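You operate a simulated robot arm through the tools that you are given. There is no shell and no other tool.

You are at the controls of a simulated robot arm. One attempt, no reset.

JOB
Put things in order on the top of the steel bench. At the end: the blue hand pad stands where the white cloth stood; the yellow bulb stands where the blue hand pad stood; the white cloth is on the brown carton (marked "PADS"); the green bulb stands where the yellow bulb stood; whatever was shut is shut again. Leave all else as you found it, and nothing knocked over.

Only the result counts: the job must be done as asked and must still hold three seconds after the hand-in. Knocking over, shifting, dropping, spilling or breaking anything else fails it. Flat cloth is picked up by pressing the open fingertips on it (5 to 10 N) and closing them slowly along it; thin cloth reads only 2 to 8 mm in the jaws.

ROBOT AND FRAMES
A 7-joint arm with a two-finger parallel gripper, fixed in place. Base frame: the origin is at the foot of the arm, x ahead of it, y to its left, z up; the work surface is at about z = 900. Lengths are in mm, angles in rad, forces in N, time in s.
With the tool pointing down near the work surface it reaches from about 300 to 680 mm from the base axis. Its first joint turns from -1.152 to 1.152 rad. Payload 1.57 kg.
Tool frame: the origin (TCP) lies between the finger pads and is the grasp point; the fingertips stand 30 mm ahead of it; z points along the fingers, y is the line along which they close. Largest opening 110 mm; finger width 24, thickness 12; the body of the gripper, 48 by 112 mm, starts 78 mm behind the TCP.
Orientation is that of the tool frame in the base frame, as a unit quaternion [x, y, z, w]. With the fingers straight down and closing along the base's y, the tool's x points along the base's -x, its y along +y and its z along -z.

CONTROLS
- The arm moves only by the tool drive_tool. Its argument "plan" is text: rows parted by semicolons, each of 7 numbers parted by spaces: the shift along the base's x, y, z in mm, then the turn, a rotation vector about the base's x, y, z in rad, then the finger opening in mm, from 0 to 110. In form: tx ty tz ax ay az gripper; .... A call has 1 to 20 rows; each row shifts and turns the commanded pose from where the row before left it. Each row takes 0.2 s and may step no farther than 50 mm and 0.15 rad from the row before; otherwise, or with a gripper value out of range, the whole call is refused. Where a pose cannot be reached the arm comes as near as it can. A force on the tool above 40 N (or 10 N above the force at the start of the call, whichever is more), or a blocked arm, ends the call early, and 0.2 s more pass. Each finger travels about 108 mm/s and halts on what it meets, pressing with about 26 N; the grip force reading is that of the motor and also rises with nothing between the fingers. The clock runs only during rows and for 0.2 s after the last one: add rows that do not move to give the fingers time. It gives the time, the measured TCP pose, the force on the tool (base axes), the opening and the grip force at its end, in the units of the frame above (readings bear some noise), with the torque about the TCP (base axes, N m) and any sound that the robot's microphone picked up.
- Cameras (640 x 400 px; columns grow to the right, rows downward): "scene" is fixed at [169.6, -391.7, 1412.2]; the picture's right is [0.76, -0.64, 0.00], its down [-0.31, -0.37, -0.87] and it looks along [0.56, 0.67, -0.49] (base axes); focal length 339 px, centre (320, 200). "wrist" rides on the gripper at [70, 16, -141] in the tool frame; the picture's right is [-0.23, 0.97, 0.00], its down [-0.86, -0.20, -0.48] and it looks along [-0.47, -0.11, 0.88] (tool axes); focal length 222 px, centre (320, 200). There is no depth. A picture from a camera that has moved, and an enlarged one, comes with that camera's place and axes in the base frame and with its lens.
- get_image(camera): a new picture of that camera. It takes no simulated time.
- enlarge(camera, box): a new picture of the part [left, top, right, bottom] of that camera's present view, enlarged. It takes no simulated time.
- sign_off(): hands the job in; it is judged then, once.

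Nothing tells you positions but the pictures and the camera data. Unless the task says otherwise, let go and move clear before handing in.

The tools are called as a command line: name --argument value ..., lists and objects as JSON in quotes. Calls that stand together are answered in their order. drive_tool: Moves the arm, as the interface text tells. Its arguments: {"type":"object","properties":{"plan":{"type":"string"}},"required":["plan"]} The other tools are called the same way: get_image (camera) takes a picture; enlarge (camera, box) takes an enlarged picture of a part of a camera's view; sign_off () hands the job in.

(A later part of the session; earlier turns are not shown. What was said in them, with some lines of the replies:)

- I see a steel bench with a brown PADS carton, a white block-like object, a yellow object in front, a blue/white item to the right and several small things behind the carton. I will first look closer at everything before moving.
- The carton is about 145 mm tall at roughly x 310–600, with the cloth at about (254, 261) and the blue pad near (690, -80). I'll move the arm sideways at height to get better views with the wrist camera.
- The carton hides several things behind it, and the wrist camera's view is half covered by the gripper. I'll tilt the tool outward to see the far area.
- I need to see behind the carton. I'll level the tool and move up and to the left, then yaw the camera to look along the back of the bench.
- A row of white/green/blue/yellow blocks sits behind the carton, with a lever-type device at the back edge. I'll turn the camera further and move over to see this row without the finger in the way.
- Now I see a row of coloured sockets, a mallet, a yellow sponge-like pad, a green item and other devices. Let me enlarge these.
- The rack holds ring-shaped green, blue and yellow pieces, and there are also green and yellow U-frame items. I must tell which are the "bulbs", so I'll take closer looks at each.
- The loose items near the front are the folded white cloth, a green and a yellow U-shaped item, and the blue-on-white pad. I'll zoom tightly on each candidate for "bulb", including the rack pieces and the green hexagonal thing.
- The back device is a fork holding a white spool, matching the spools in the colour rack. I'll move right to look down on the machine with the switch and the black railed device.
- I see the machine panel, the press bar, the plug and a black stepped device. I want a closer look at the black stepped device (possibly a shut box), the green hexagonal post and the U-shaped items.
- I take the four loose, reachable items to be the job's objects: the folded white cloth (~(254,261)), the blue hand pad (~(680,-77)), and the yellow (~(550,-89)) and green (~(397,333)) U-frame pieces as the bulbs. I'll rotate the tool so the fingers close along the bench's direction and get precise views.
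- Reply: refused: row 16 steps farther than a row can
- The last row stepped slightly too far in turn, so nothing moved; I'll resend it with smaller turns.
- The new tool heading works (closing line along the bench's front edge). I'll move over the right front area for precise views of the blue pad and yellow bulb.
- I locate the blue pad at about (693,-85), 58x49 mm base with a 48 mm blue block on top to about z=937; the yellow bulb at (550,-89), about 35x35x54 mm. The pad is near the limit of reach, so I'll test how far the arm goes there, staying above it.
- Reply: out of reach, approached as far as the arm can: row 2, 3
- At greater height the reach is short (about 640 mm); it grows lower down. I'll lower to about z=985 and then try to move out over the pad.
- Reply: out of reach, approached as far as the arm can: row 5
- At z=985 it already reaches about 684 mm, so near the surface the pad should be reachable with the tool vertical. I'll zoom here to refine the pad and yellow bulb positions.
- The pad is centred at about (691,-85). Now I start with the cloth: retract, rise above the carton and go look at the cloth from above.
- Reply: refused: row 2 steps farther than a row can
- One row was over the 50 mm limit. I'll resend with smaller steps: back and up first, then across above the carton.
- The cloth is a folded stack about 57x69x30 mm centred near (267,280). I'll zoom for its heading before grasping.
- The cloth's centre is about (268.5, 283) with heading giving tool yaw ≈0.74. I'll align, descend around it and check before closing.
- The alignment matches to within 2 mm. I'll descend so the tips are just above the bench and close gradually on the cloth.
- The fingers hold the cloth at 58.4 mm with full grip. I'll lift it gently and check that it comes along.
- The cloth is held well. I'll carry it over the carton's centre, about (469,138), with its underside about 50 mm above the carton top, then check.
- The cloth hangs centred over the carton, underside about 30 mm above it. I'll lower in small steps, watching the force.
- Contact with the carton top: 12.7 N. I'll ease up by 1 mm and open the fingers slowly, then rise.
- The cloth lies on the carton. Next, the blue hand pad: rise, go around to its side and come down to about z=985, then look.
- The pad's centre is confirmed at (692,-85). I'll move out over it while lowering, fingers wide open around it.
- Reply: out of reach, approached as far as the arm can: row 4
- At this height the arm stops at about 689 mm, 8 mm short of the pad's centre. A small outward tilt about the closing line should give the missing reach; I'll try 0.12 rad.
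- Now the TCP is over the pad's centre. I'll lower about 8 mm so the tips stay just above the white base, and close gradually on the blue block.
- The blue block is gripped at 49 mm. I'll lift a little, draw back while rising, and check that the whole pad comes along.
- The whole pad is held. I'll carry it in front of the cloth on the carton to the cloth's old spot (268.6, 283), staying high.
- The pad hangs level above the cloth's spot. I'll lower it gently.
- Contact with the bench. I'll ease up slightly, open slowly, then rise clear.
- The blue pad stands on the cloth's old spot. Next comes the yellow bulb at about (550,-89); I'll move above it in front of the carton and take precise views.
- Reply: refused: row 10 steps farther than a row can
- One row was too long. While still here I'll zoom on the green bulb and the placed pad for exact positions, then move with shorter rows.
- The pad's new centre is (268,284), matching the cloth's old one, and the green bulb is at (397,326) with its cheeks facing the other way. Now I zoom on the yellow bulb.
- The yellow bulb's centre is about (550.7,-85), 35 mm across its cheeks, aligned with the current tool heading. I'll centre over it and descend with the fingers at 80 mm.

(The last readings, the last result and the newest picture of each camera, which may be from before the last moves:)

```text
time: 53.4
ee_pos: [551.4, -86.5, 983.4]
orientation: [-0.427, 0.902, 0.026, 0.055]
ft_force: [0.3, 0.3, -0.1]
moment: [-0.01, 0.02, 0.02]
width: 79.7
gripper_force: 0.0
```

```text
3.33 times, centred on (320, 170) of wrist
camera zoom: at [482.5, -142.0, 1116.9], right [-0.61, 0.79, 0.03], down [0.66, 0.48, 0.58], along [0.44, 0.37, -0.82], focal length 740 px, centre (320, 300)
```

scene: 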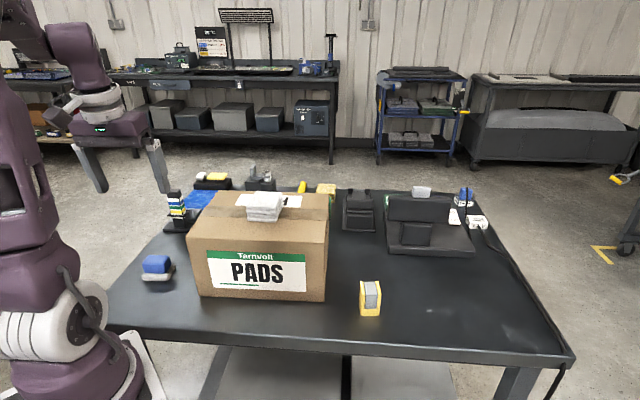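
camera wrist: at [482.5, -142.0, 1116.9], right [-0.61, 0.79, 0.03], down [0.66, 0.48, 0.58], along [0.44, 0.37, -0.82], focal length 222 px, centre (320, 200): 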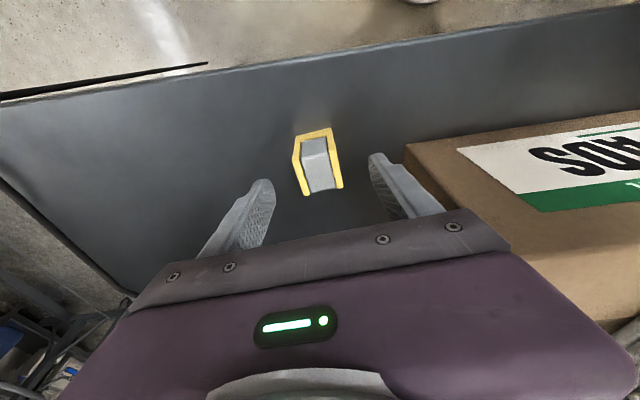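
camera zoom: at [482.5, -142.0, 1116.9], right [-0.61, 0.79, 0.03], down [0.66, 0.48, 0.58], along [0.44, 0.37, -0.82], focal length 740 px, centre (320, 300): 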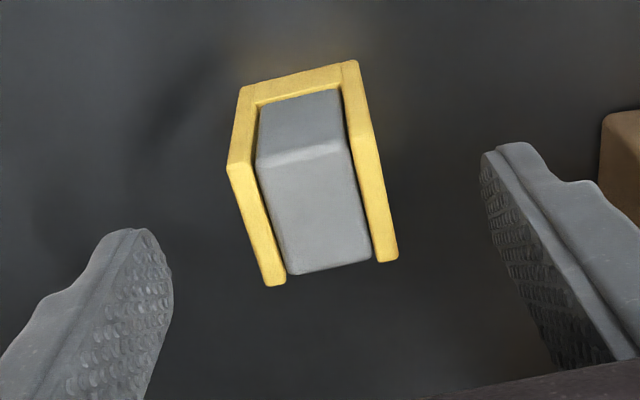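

Aligned within about 1–2 mm. I'll descend to TCP z≈938 and close gradually on the cheeks.

drive_tool --plan "-1 0 -25 0 0 0 80; 0 0 -15 0 0 0 80; 0 0 -5 0 0 0 80; 0 0 0 0 0 0 66; 0 0 0 0 0 0 54; 0 0 0 0 0 0 46; 0 0 0 0 0 0 40; 0 0 0 0 0 0 36; 0 0 0 0 0 0 32; 0 0 0 0 0 0 28; 0 0 0 0 0 0 28"

get_image --camera "wrist"

enlarge --camera "scene" --box '[320, 220, 420, 320]'

```text
time: 55.8
ee_pos: [549.3, -85.9, 938.7]
orientation: [-0.426, 0.903, 0.026, 0.054]
ft_force: [0.1, -0.3, 0.6]
moment: [0.0, -0.02, 0.01]
width: 35.1
gripper_force: 26.1
```

```text
taken
camera wrist: at [480.9, -142.7, 1071.0], right [-0.61, 0.79, 0.03], down [0.66, 0.48, 0.58], along [0.44, 0.37, -0.82], focal length 222 px, centre (320, 200)
```

wrist: 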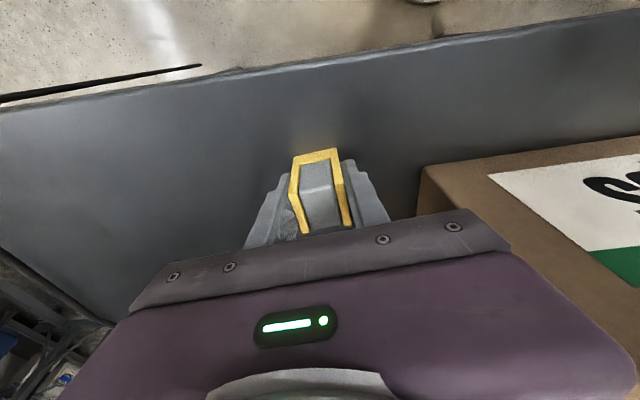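

```text
4.00 times, centred on (370, 270) of scene
camera zoom: at [169.6, -391.7, 1412.2], right [0.76, -0.64, 0.0], down [-0.31, -0.37, -0.87], along [0.56, 0.67, -0.49], focal length 1354 px, centre (120, -80)
```

zoom: 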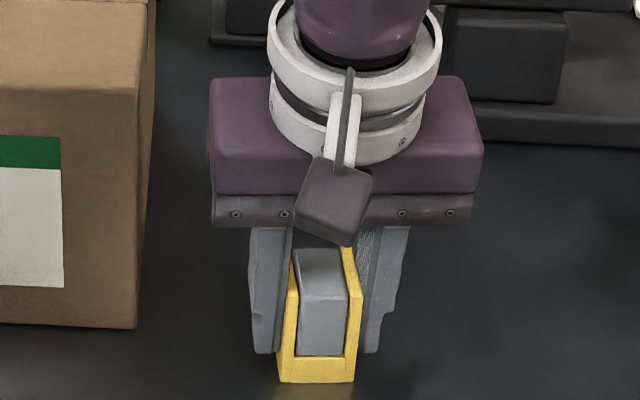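

The yellow bulb is gripped at 35 mm across its cheeks. I'll lift it about 15 mm and carry it low and straight to the pad's old spot.

drive_tool --plan "0 0 4 0 0 0 28; 0 0 8 0 0 0 28; 0 0 4 0 0 0 28; 0 0 0 0 0 0 28"

enlarge --camera "scene" --box '[320, 220, 420, 320]'

```text
time: 56.8
ee_pos: [547.1, -85.3, 952.7]
orientation: [-0.426, 0.903, 0.025, 0.054]
ft_force: [0.2, 0.9, -1.6]
moment: [0.01, 0.0, 0.0]
width: 35.1
gripper_force: 26.0
```

```text
4.00 times, centred on (370, 270) of scene
camera zoom: at [169.6, -391.7, 1412.2], right [0.76, -0.64, 0.0], down [-0.31, -0.37, -0.87], along [0.56, 0.67, -0.49], focal length 1354 px, centre (120, -80)
```

zoom: 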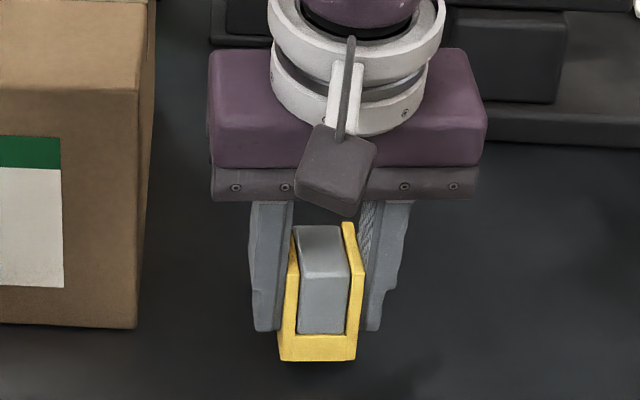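

It lifts well. Moving out to the pad's old spot now.

drive_tool --plan "35 0 0 0 0 0 28; 35 0 0 0 0 0 28; 35 -0.5 0 0 0 0 28; 36 -0.5 0 0 0 0 28; 0 0 0 0 0 0 28; 0 0 0 0 0 0 28"

get_image --camera "wrist"

get_image --camera "scene"

```text
time: 58.2
ee_pos: [690.8, -87.0, 952.4]
orientation: [-0.426, 0.903, 0.026, 0.054]
ft_force: [-0.3, 0.2, 0.2]
moment: [0.04, 0.0, 0.0]
width: 35.1
gripper_force: 26.4
```

```text
taken
camera wrist: at [622.2, -144.6, 1085.5], right [-0.61, 0.79, 0.03], down [0.66, 0.48, 0.58], along [0.44, 0.37, -0.82], focal length 222 px, centre (320, 200)
```

wrist: 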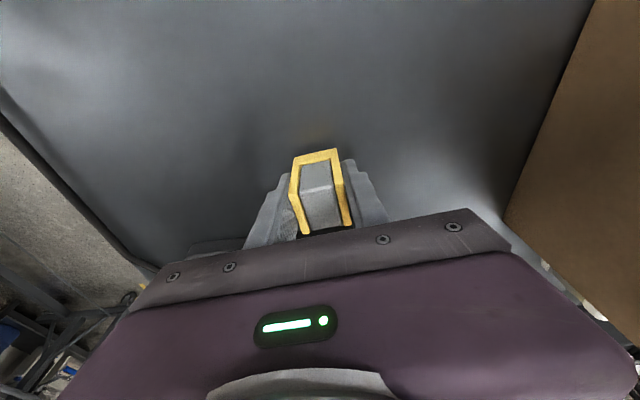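

```text
taken
```

scene: 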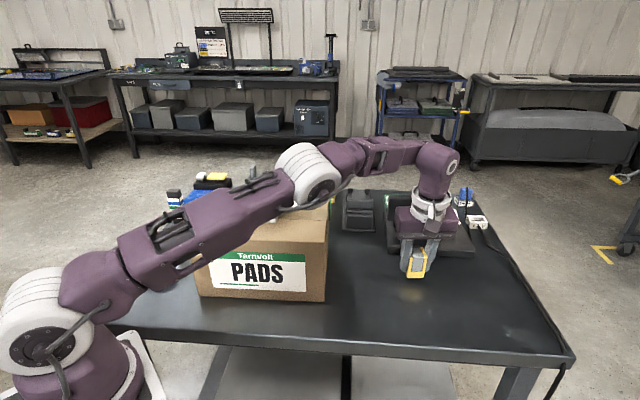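

The bulb is over the spot. Lowering gently.

drive_tool --plan "0 0 -6 0 0 0 28; 0 0 -4 0 0 0 28; 0 0 -2 0 0 0 28; 0 0 0 0 0 0 28"

```text
time: 59.2
ee_pos: [689.1, -88.0, 941.5]
orientation: [-0.425, 0.903, 0.026, 0.055]
ft_force: [0.1, 0.4, -0.5]
moment: [0.01, 0.01, 0.0]
width: 35.3
gripper_force: 26.3
```

drive_tool --plan "0.5 0.5 -1.5 0 0 0 28; 0 0 -1 0 0 0 28; 0 0 0 0 0 0 28"

```text
time: 60.0
ee_pos: [689.9, -86.1, 938.8]
orientation: [-0.427, 0.902, 0.027, 0.054]
ft_force: [0.0, -0.6, 0.4]
moment: [-0.03, 0.02, 0.03]
width: 35.3
gripper_force: 25.9
```

drive_tool --plan "0 0 -1 0 0 0 28; 0 0 0 0 0 0 28"

enlarge --camera "scene" --box '[370, 210, 460, 290]'

```text
time: 60.6
ee_pos: [690.9, -85.8, 938.8]
orientation: [-0.425, 0.903, 0.026, 0.055]
ft_force: [0.5, 0.1, 3.7]
moment: [0.02, -0.02, -0.01]
width: 35.4
gripper_force: 25.8
```

```text
5.00 times, centred on (415, 250) of scene
camera zoom: at [169.5, -391.7, 1412.2], right [0.76, -0.64, 0.0], down [-0.31, -0.37, -0.87], along [0.56, 0.67, -0.49], focal length 1693 px, centre (-155, -50)
```

zoom: 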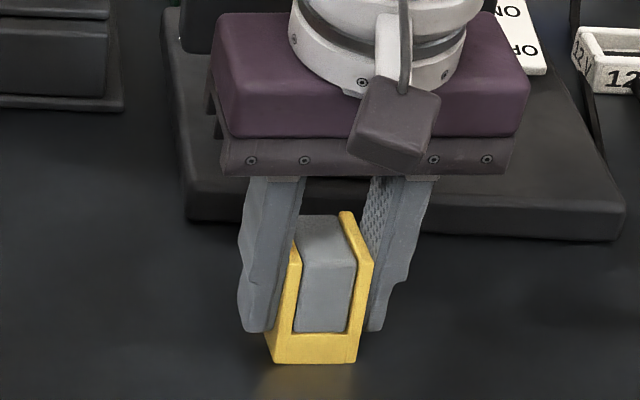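

Touchdown at about 4 N. I'll open slowly, let it rest, then withdraw up and back with the fingers wide.

drive_tool --plan "0 0 0 0 0 0 33; 0 0 0 0 0 0 36; 0 0 0 0 0 0 39; 0 0 0 0 0 0 44; 0 0 0 0 0 0 54; 0 0 0 0 0 0 68; 0 0 0 0 0 0 84; 0 0 0 0 0 0 96; 0 0 0 0 0 0 96"

get_image --camera "wrist"

enlarge --camera "scene" --box '[370, 210, 460, 290]'

```text
time: 62.6
ee_pos: [690.6, -87.6, 937.0]
orientation: [-0.426, 0.903, 0.026, 0.054]
ft_force: [0.0, -0.8, -0.5]
moment: [-0.01, -0.02, -0.01]
width: 95.9
gripper_force: 0.1
```

```text
taken
camera wrist: at [621.8, -143.2, 1070.5], right [-0.61, 0.79, 0.03], down [0.66, 0.48, 0.58], along [0.44, 0.37, -0.82], focal length 222 px, centre (320, 200)
```

wrist: 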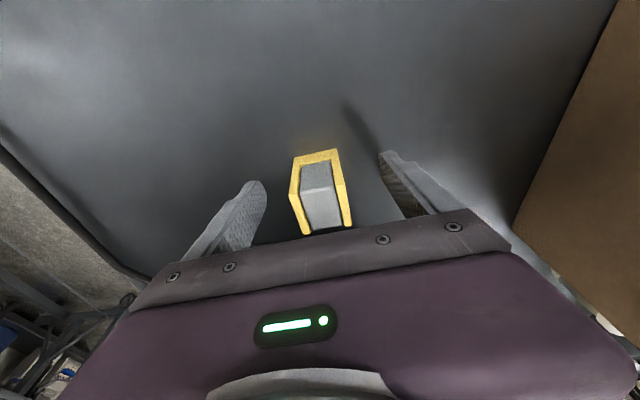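

```text
5.00 times, centred on (415, 250) of scene
camera zoom: at [169.6, -391.7, 1412.2], right [0.76, -0.64, 0.0], down [-0.31, -0.37, -0.87], along [0.56, 0.67, -0.49], focal length 1693 px, centre (-155, -50)
```

zoom: 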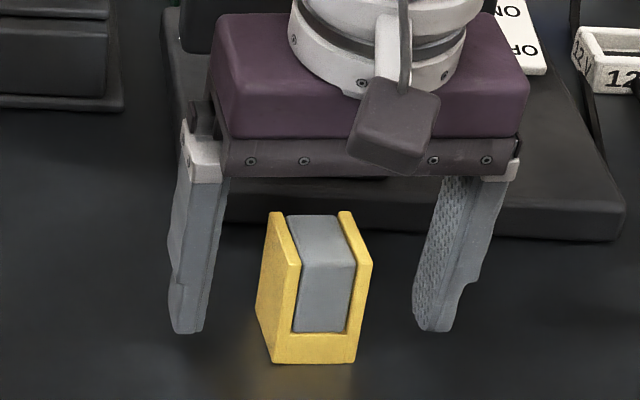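

The yellow bulb stands upright at the pad's old spot. Withdrawing up and back, and undoing the tilt on the way.

drive_tool --plan "0 0 15 0 0 0 100; -2 0 15 0 0 0 105; -5 0 18 0 0 0 110; -10 0 20 0 0 0 110; -20 2 30 0 0 0 110; -25 5 35 0 0 0 110; -25 5 35 0 0 0 110; -30 10 35 0 0 0 110; 0 0 0 -0.047 0.038 0 110; 0 0 0 -0.047 0.038 0 110; 0 0 0 0 0 0 110"

get_image --camera "wrist"

get_image --camera "scene"

```text
time: 65.0
ee_pos: [574.7, -63.7, 1140.3]
orientation: [-0.427, 0.904, 0.0, -0.001]
ft_force: [-0.9, -0.6, 0.2]
moment: [0.0, 0.05, 0.02]
width: 109.8
gripper_force: 0.1
```

```text
taken
camera wrist: at [516.3, -108.2, 1282.4], right [-0.61, 0.79, 0.0], down [0.7, 0.53, 0.48], along [0.38, 0.29, -0.88], focal length 222 px, centre (320, 200)
```

wrist: 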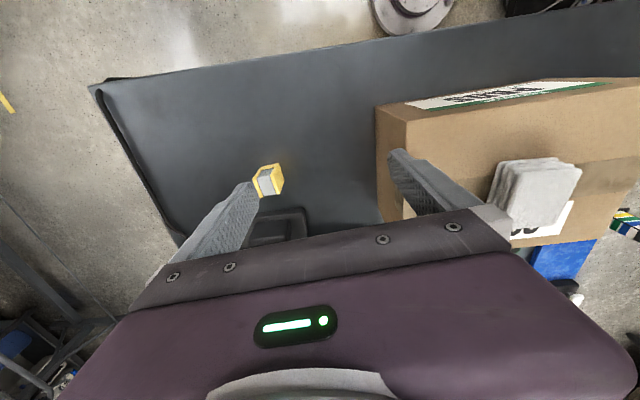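

```text
taken
```

scene: 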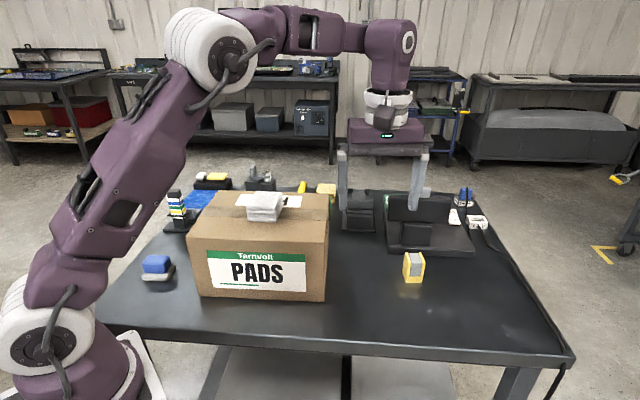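

All good so far: cloth, pad and yellow bulb are in place. Now the green bulb at about (397,326); its cheeks face the other way, so I turn the tool to yaw ≈ -0.83 while travelling high over the carton.

drive_tool --plan "-10 15 30 0 0 0 110; -14 31 0 0 0 -0.142 110; -14 31 0 0 0 -0.142 110; -14 31 0 0 0 -0.142 110; -14 31 0 0 0 -0.142 110; -14 31 0 0 0 -0.142 110; -14 31 0 0 0 -0.142 110; -14 31 0 0 0 -0.142 110; -14 31 0 0 0 -0.142 110; -14 31 0 0 0 -0.142 110; -14 31 0 0 0 -0.143 110; -14 32 0 0 0 -0.143 110; -13 32 0 0 0 -0.143 100; 0 0 0 0 0 0 90; 0 0 0 0 0 0 90"

get_image --camera "wrist"

get_image --camera "scene"

```text
time: 68.2
ee_pos: [395.6, 324.8, 1169.7]
orientation: [0.401, 0.916, 0.0, 0.0]
ft_force: [0.0, -0.4, 1.0]
moment: [0.03, 0.01, -0.05]
width: 90.1
gripper_force: 0.1
```

```text
taken
camera wrist: at [359.7, 386.9, 1312.0], right [0.87, 0.49, 0.0], down [0.43, -0.76, 0.48], along [0.24, -0.42, -0.88], focal length 222 px, centre (320, 200)
```

wrist: 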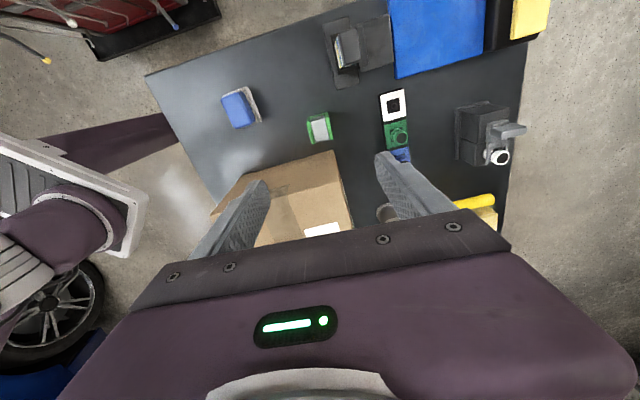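

```text
taken
```

scene: 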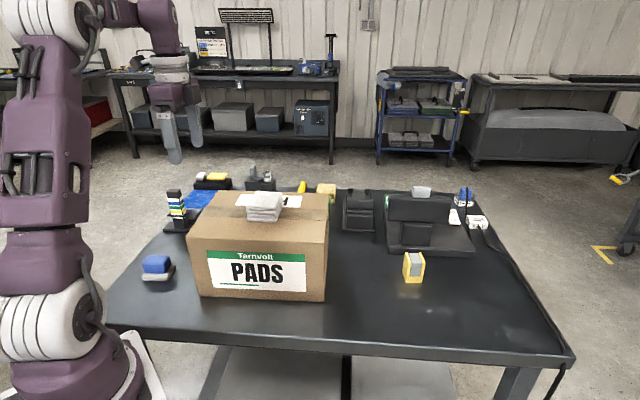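

enlarge --camera "wrist" --box '[285, 95, 355, 155]'

enlarge --camera "wrist" --box '[260, 0, 460, 180]'

```text
6.67 times, centred on (320, 125) of wrist
camera zoom: at [359.7, 386.9, 1312.0], right [0.87, 0.49, 0.0], down [0.43, -0.76, 0.48], along [0.24, -0.42, -0.88], focal length 1481 px, centre (320, 700)
```

zoom: 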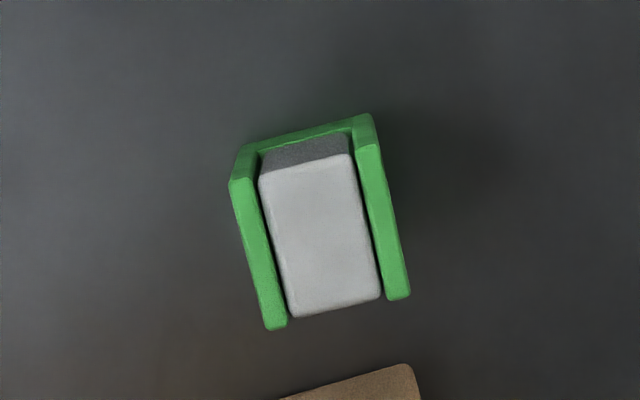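

```text
2.22 times, centred on (360, 90) of wrist
camera zoom: at [359.7, 386.9, 1312.0], right [0.87, 0.49, 0.0], down [0.43, -0.76, 0.48], along [0.24, -0.42, -0.88], focal length 494 px, centre (231, 444)
```

zoom: 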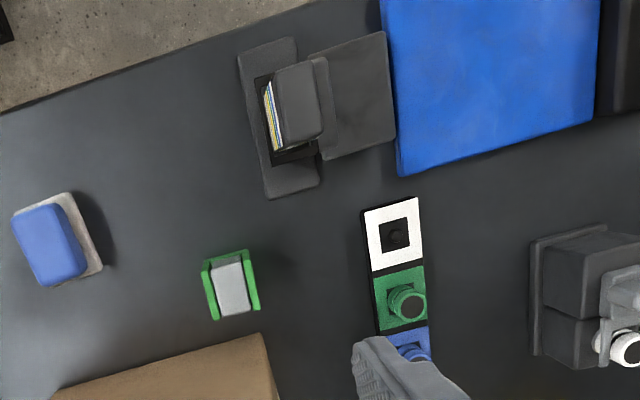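

The green bulb is centred at about (395.6,324), right below the TCP and aligned. I'll narrow the fingers to 66 mm and descend to z≈990, then check.

drive_tool --plan "0 0 0 0 0 0 66; 0 0 -45 0 0 0 66; 0 0 -45 0 0 0 66; 0 0 -45 0 0 0 66; 0 0 -45 0 0 0 66; 0 0 0 0 0 0 66"

get_image --camera "wrist"

enlarge --camera "wrist" --box '[240, 110, 400, 230]'

enlarge --camera "scene" --box '[130, 110, 290, 250]'

```text
time: 69.6
ee_pos: [396.7, 325.0, 991.4]
orientation: [0.401, 0.916, -0.001, 0.0]
ft_force: [0.2, -0.9, -1.1]
moment: [-0.01, 0.01, -0.01]
width: 65.9
gripper_force: 0.0
```

```text
taken
camera wrist: at [360.2, 387.6, 1132.8], right [0.87, 0.49, 0.0], down [0.43, -0.76, 0.48], along [0.24, -0.42, -0.88], focal length 222 px, centre (320, 200)
```

wrist: 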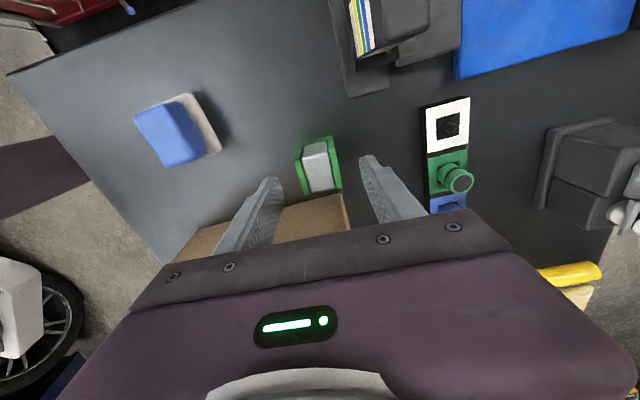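

```text
3.33 times, centred on (320, 170) of wrist
camera zoom: at [360.2, 387.6, 1132.8], right [0.87, 0.49, 0.0], down [0.43, -0.76, 0.48], along [0.24, -0.42, -0.88], focal length 740 px, centre (320, 300)
```

zoom: 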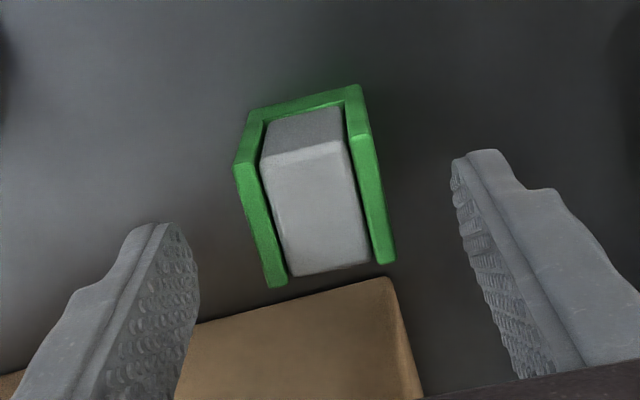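

```text
2.86 times, centred on (210, 180) of scene
camera zoom: at [169.6, -391.7, 1412.2], right [0.76, -0.64, 0.0], down [-0.31, -0.37, -0.87], along [0.56, 0.67, -0.49], focal length 967 px, centre (634, 257)
```

zoom: 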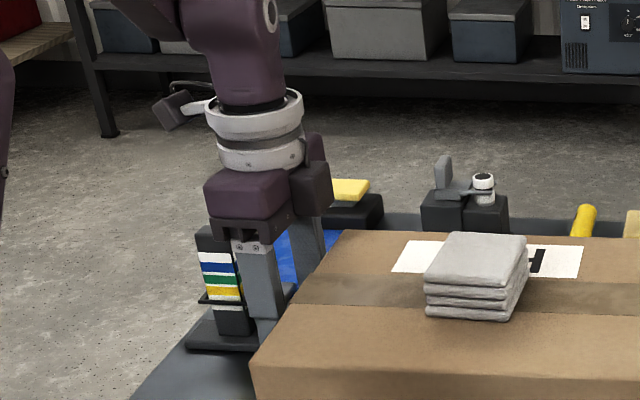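

Still aligned within about 1 mm and clear of the carton corner and the tower. Descending to z≈938 and closing gradually.

drive_tool --plan "-1 -0.5 -25 0 0 0 66; 0 0 -18 0 0 0 66; 0 0 -10 0 0 0 66; 0 0 0 0 0 0 56; 0 0 0 0 0 0 48; 0 0 0 0 0 0 42; 0 0 0 0 0 0 38; 0 0 0 0 0 0 34; 0 0 0 0 0 0 30; 0 0 0 0 0 0 28; 0 0 0 0 0 0 28"

get_image --camera "wrist"

```text
time: 72.0
ee_pos: [395.9, 323.5, 938.2]
orientation: [0.401, 0.916, 0.0, 0.0]
ft_force: [-1.3, 0.6, -0.4]
moment: [0.01, 0.01, 0.01]
width: 35.4
gripper_force: 26.0
```

```text
taken
camera wrist: at [359.3, 385.5, 1079.7], right [0.87, 0.49, 0.0], down [0.43, -0.76, 0.48], along [0.24, -0.42, -0.88], focal length 222 px, centre (320, 200)
```

wrist: 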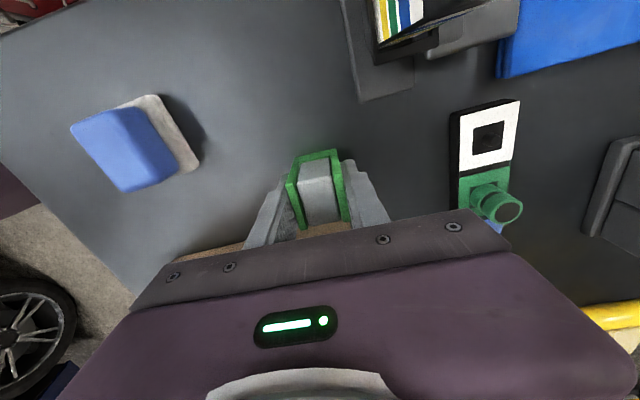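

Gripped at 35.4 mm. Lifting straight up and checking.

drive_tool --plan "0 0 5 0 0 0 28; 0 0 12 0 0 0 28; 0 0 30 0 0 0 28; 0 0 45 0 0 0 28; 0 0 45 0 0 0 28; 0 0 45 0 0 0 28; 0 0 48 0 0 0 28; 0 0 0 0 0 0 28"

get_image --camera "wrist"

enlarge --camera "scene" --box '[130, 60, 290, 250]'

```text
time: 73.8
ee_pos: [392.1, 322.9, 1169.6]
orientation: [0.401, 0.916, 0.0, 0.0]
ft_force: [0.2, 0.5, -0.5]
moment: [0.02, 0.03, -0.01]
width: 35.1
gripper_force: 26.0
```

```text
taken
camera wrist: at [355.9, 385.8, 1311.3], right [0.87, 0.49, 0.0], down [0.43, -0.76, 0.48], along [0.24, -0.42, -0.88], focal length 222 px, centre (320, 200)
```

wrist: 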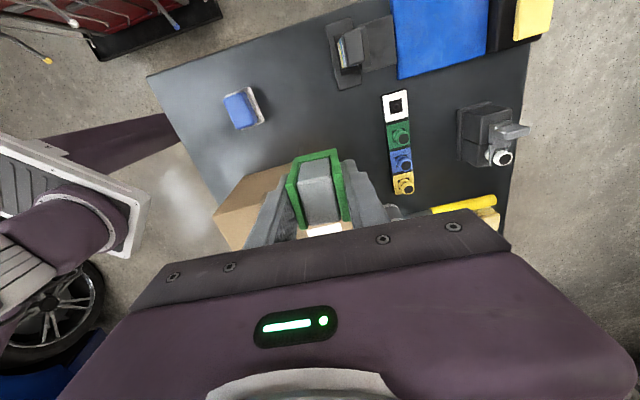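

```text
2.11 times, centred on (210, 155) of scene
camera zoom: at [169.6, -391.7, 1412.2], right [0.76, -0.64, 0.0], down [-0.31, -0.37, -0.87], along [0.56, 0.67, -0.49], focal length 713 px, centre (552, 295)
```

zoom: 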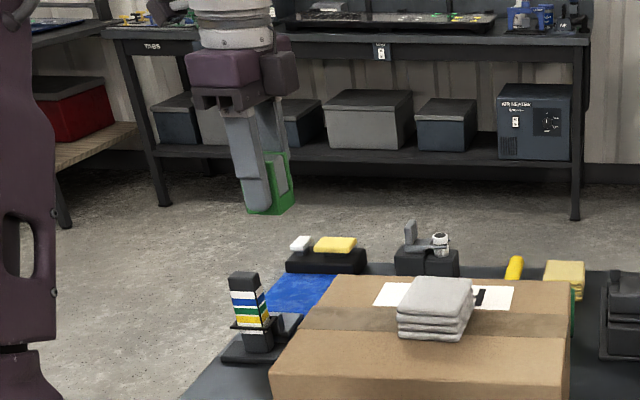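

The green bulb is held. I'll carry it high over the carton to the yellow bulb's old spot (551,-85), turning it so the camera faces the bench front.

drive_tool --plan "13 -34 0 0 0 0.142 28; 13 -34 0 0 0 0.142 28; 13 -34 0 0 0 0.142 28; 13 -34 0 0 0 0.142 28; 13 -34 0 0 0 0.142 28; 13 -34 0 0 0 0.142 28; 13 -34 0 0 0 0.142 28; 13 -34 0 0 0 0.142 28; 13 -34 0 0 0 0.142 28; 13 -34 0 0 0 0.143 28; 13 -34 0 0 0 0.143 28; 13 -34 0 0 0 0.143 28; 0 0 0 0 0 0 28; 0 0 0 0 0 0 28"

get_image --camera "wrist"

get_image --camera "scene"

```text
time: 76.8
ee_pos: [548.3, -84.3, 1166.8]
orientation: [-0.427, 0.904, 0.0, 0.0]
ft_force: [-0.3, 0.1, -0.9]
moment: [-0.02, 0.01, 0.01]
width: 35.3
gripper_force: 26.0
```

```text
taken
camera wrist: at [492.1, -128.5, 1308.9], right [-0.61, 0.79, 0.0], down [0.7, 0.53, 0.48], along [0.38, 0.29, -0.88], focal length 222 px, centre (320, 200)
```

wrist: 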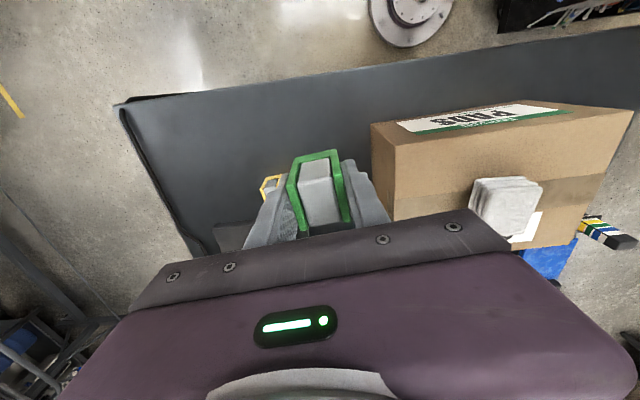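

```text
taken
```

scene: 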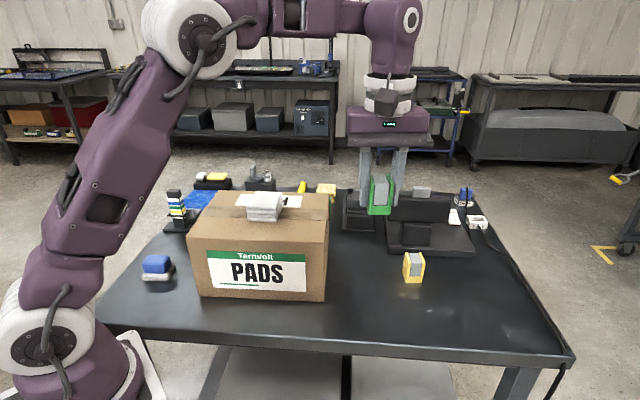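

I'm over the spot. I'll correct by +2.5 mm in x and descend to about 985 before the final gentle lowering.

drive_tool --plan "2.5 0 -40 0 0 0 28; 0 0 -45 0 0 0 28; 0 0 -45 0 0 0 28; 0 0 -45 0 0 0 28; 0 0 -15 0 0 0 28; 0 0 0 0 0 0 28; 0 0 0 0 0 0 28"

enlarge --camera "scene" --box '[310, 210, 450, 320]'

get_image --camera "wrist"

```text
time: 78.4
ee_pos: [554.8, -83.0, 976.3]
orientation: [-0.428, 0.904, 0.0, 0.0]
ft_force: [-0.3, -0.1, 0.5]
moment: [0.01, 0.04, -0.01]
width: 35.3
gripper_force: 25.9
```

```text
3.64 times, centred on (380, 265) of scene
camera zoom: at [169.6, -391.7, 1412.2], right [0.76, -0.64, 0.0], down [-0.31, -0.37, -0.87], along [0.56, 0.67, -0.49], focal length 1231 px, centre (102, -36)
```

zoom: 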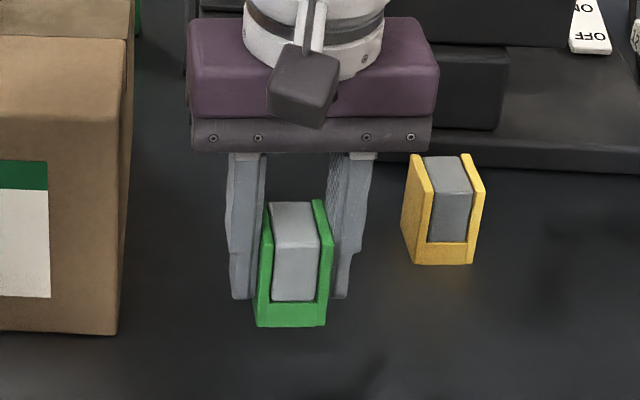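

```text
taken
camera wrist: at [496.7, -127.4, 1119.3], right [-0.61, 0.79, 0.0], down [0.7, 0.53, 0.48], along [0.38, 0.29, -0.88], focal length 222 px, centre (320, 200)
```

wrist: 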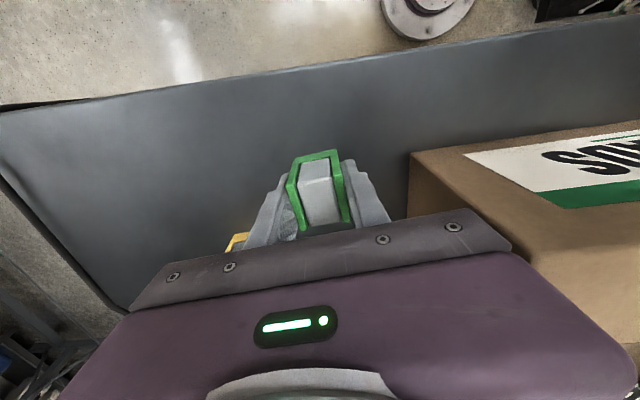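

Measured TCP is about 3 mm past the target in x; I'll correct by (-2.5,-1) and lower gently.

drive_tool --plan "-2.5 -1 -15 0 0 0 28; 0 0 -12 0 0 0 28; 0 0 -5 0 0 0 28; 0 0 -2 0 0 0 28; 0 0 0 0 0 0 28; 0 0 0 0 0 0 28"

get_image --camera "wrist"

```text
time: 79.8
ee_pos: [550.7, -85.1, 944.7]
orientation: [-0.427, 0.904, 0.001, 0.0]
ft_force: [-0.1, 0.3, -1.1]
moment: [0.02, 0.01, 0.0]
width: 35.1
gripper_force: 26.1
```

```text
taken
camera wrist: at [493.1, -128.1, 1086.5], right [-0.61, 0.79, 0.0], down [0.7, 0.53, 0.48], along [0.38, 0.29, -0.88], focal length 222 px, centre (320, 200)
```

wrist: 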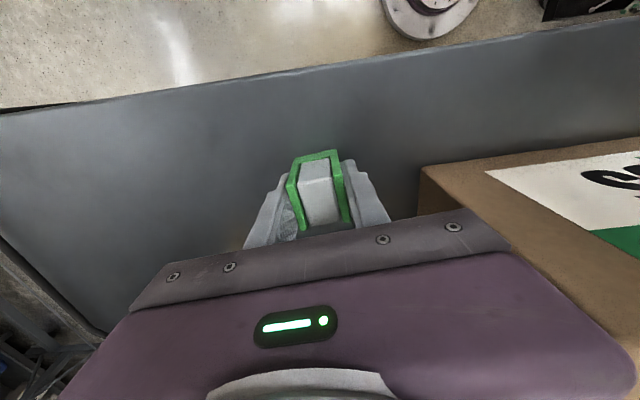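

drive_tool --plan "0 0 -3 0 0 0 28; 0 0 -2 0 0 0 28; 0 0 0 0 0 0 28"

```text
time: 80.6
ee_pos: [550.5, -85.5, 939.5]
orientation: [-0.427, 0.904, 0.0, 0.0]
ft_force: [-0.2, -1.1, 0.1]
moment: [-0.01, 0.01, -0.03]
width: 35.0
gripper_force: 26.3
```

drive_tool --plan "0 0 -1 0 0 0 28; 0 0 -0.5 0 0 0 28; 0 0 0 0 0 0 28"

```text
time: 81.4
ee_pos: [552.0, -83.3, 938.7]
orientation: [-0.427, 0.904, 0.0, -0.001]
ft_force: [0.1, -0.1, -0.2]
moment: [0.02, 0.0, -0.01]
width: 35.1
gripper_force: 25.8
```

drive_tool --plan "0 0 -0.8 0 0 0 28; 0 0 0 0 0 0 28"

```text
time: 82.0
ee_pos: [550.6, -85.2, 938.5]
orientation: [-0.427, 0.904, -0.001, 0.0]
ft_force: [-3.4, -0.2, 15.8]
moment: [0.03, 0.12, 0.02]
width: 35.1
gripper_force: 26.5
```

Touchdown. I'll ease slightly and open slowly.

drive_tool --plan "0 0 0.6 0 0 0 32; 0 0 0 0 0 0 35; 0 0 0 0 0 0 37; 0 0 0 0 0 0 41; 0 0 0 0 0 0 50; 0 0 0 0 0 0 62; 0 0 0 0 0 0 76; 0 0 0 0 0 0 76"

get_image --camera "wrist"

enlarge --camera "scene" --box '[310, 210, 450, 320]'

```text
time: 83.8
ee_pos: [550.1, -85.0, 938.9]
orientation: [-0.427, 0.904, 0.0, -0.001]
ft_force: [-0.2, -0.7, -0.2]
moment: [-0.01, 0.0, -0.01]
width: 76.4
gripper_force: 0.1
```

```text
taken
camera wrist: at [492.9, -128.6, 1079.7], right [-0.61, 0.79, 0.0], down [0.7, 0.53, 0.48], along [0.38, 0.29, -0.88], focal length 222 px, centre (320, 200)
```

wrist: 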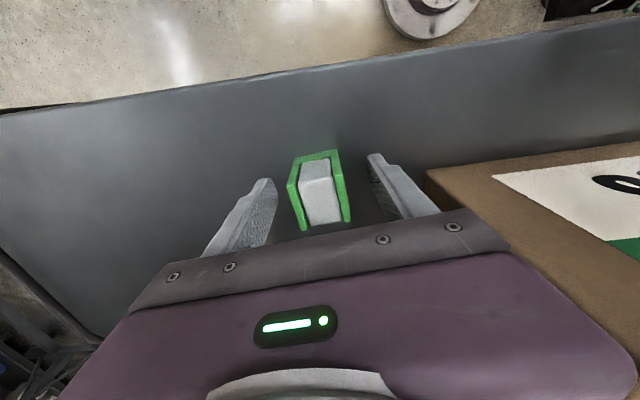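

```text
3.64 times, centred on (380, 265) of scene
camera zoom: at [169.6, -391.7, 1412.2], right [0.76, -0.64, 0.0], down [-0.31, -0.37, -0.87], along [0.56, 0.67, -0.49], focal length 1231 px, centre (102, -36)
```

zoom: 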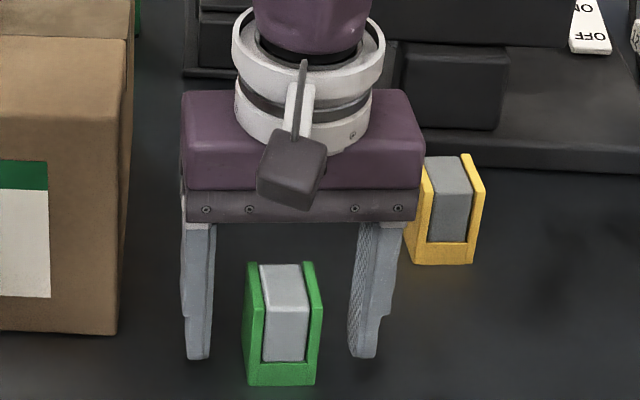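

The green bulb stands upright at the yellow one's old spot. Withdrawing straight up, then back toward the start pose, and taking final pictures.

drive_tool --plan "0 0 20 0 0 0 76; 0 0 30 0 0 0 76; 0 0 40 0 0 0 90; 0 0 45 0 0 0 100; 0 0 45 0 0 0 110; -20 5 40 0 0 0 110; -30 20 20 0 0 0 110; -30 20 10 0 0 0 110; -30 20 0 0 0 0 110; 0 0 0 0 0 0 110"

get_image --camera "wrist"

get_image --camera "scene"

enlarge --camera "scene" --box '[340, 230, 450, 325]'

enlarge --camera "scene" --box '[120, 160, 340, 310]'

```text
time: 86.0
ee_pos: [439.4, -20.6, 1186.7]
orientation: [-0.426, 0.905, 0.0, 0.0]
ft_force: [-0.8, 0.0, 0.1]
moment: [-0.02, 0.02, 0.0]
width: 110.0
gripper_force: 0.1
```

```text
taken
camera wrist: at [382.2, -64.7, 1329.1], right [-0.61, 0.79, 0.0], down [0.7, 0.53, 0.48], along [0.38, 0.29, -0.88], focal length 222 px, centre (320, 200)
```

wrist: 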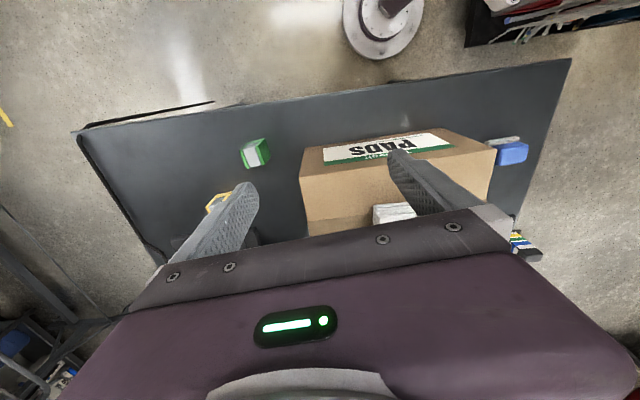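

```text
taken
```

scene: 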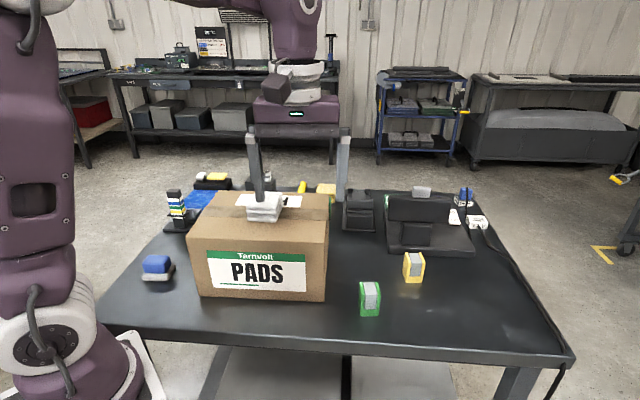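

```text
4.21 times, centred on (395, 278) of scene
camera zoom: at [169.6, -391.7, 1412.2], right [0.76, -0.64, 0.0], down [-0.31, -0.37, -0.87], along [0.56, 0.67, -0.49], focal length 1426 px, centre (4, -126)
```

zoom: 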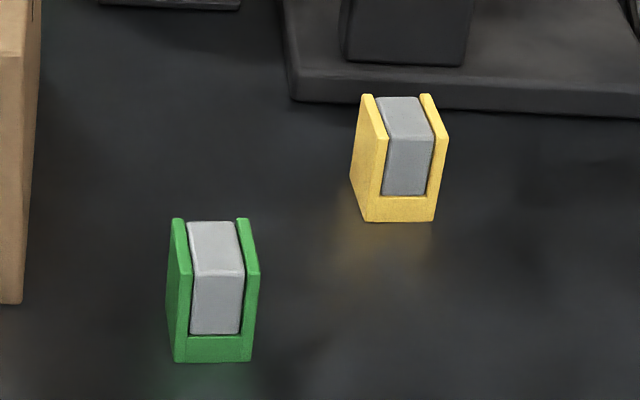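

```text
2.67 times, centred on (230, 235) of scene
camera zoom: at [169.6, -391.7, 1412.2], right [0.76, -0.64, 0.0], down [-0.31, -0.37, -0.87], along [0.56, 0.67, -0.49], focal length 903 px, centre (560, 107)
```

zoom: 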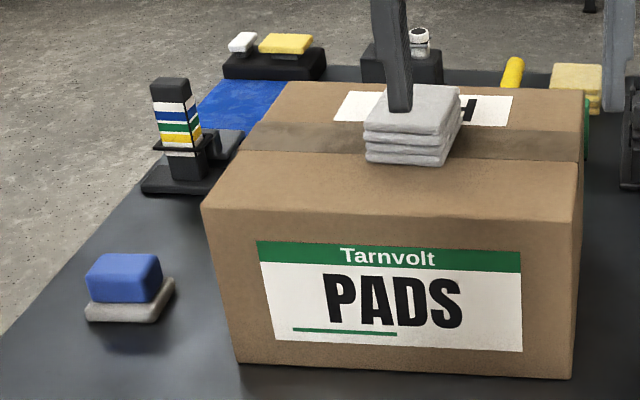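

Everything matches: the green bulb stands on the yellow's old spot (within 1 px), the yellow on the pad's old spot (within about 3 mm), the pad on the cloth's old spot and the cloth on the carton. I'll move the arm up clear to about its starting pose and check once more.

drive_tool --plan "-10 15 35 0 0 -0.14 110; -10 20 35 0 0 -0.14 110; -10 20 0 0 0 -0.14 110; -10 20 0 0 0 -0.14 110; -10 14 0 0 0 -0.14 110; 0 0 0 0 0 -0.14 110; 0 0 0 0 0 -0.04 110; 0 0 0 0 0 0 110; 0 0 0 0 0 0 110"

get_image --camera "scene"

get_image --camera "wrist"

```text
time: 88.0
ee_pos: [389.6, 68.6, 1256.3]
orientation: [-0.001, 1.0, 0.0, 0.0]
ft_force: [-0.2, -0.3, 0.4]
moment: [0.01, -0.04, 0.01]
width: 110.1
gripper_force: 0.1
```

```text
taken
```

scene: 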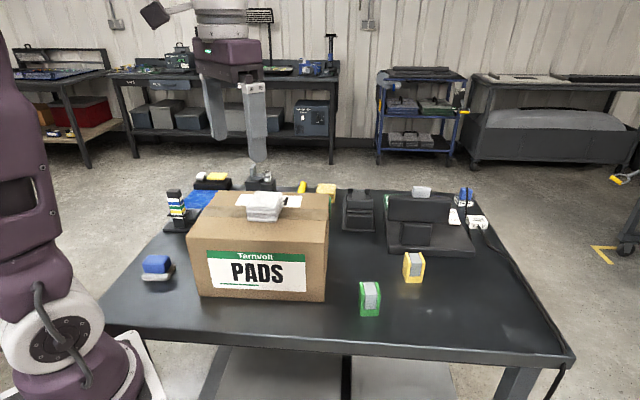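

```text
taken
camera wrist: at [319.8, 85.3, 1398.9], right [0.23, 0.97, 0.0], down [0.86, -0.2, 0.48], along [0.47, -0.11, -0.88], focal length 222 px, centre (320, 200)
```

wrist: 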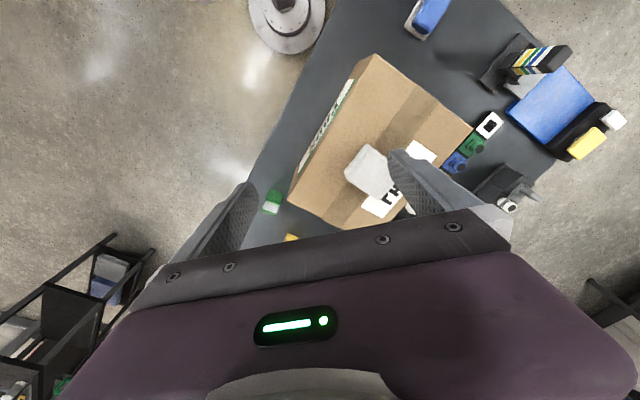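

The cloth lies on the carton and the blue pad stands where the cloth was. The yellow bulb is where the pad was, and the green bulb is where the yellow one was. Nothing else looks moved and the arm is clear, so I hand the job in.

sign_off

```text
The job is handed in.
```

The job is handed in. All four moves were made, with one guess on my part: which objects count as "bulbs".

- **White cloth:** it lies on top of the PADS carton, near the middle.
- **Blue hand pad:** it stands where the cloth stood, within about 1–2 mm.
- **Yellow bulb:** it stands upright where the pad stood, about 3 mm off by the pictures.
- **Green bulb:** it stands upright where the yellow bulb stood, matching the old spot to within a pixel in the scene camera.

**The guess:** nothing on the bench was labelled as a bulb. I took the yellow and green U-shaped pieces with grey inserts to be the bulbs. The yellow and green ring pieces in the colour rack were the other candidates, and I left them alone. If those were the ones meant, the job is wrong.

I found nothing that needed opening, so there was nothing to shut again. In the final pictures nothing was knocked over and the rest of the bench looked unchanged. The gripper was open and the arm was back near its starting pose.
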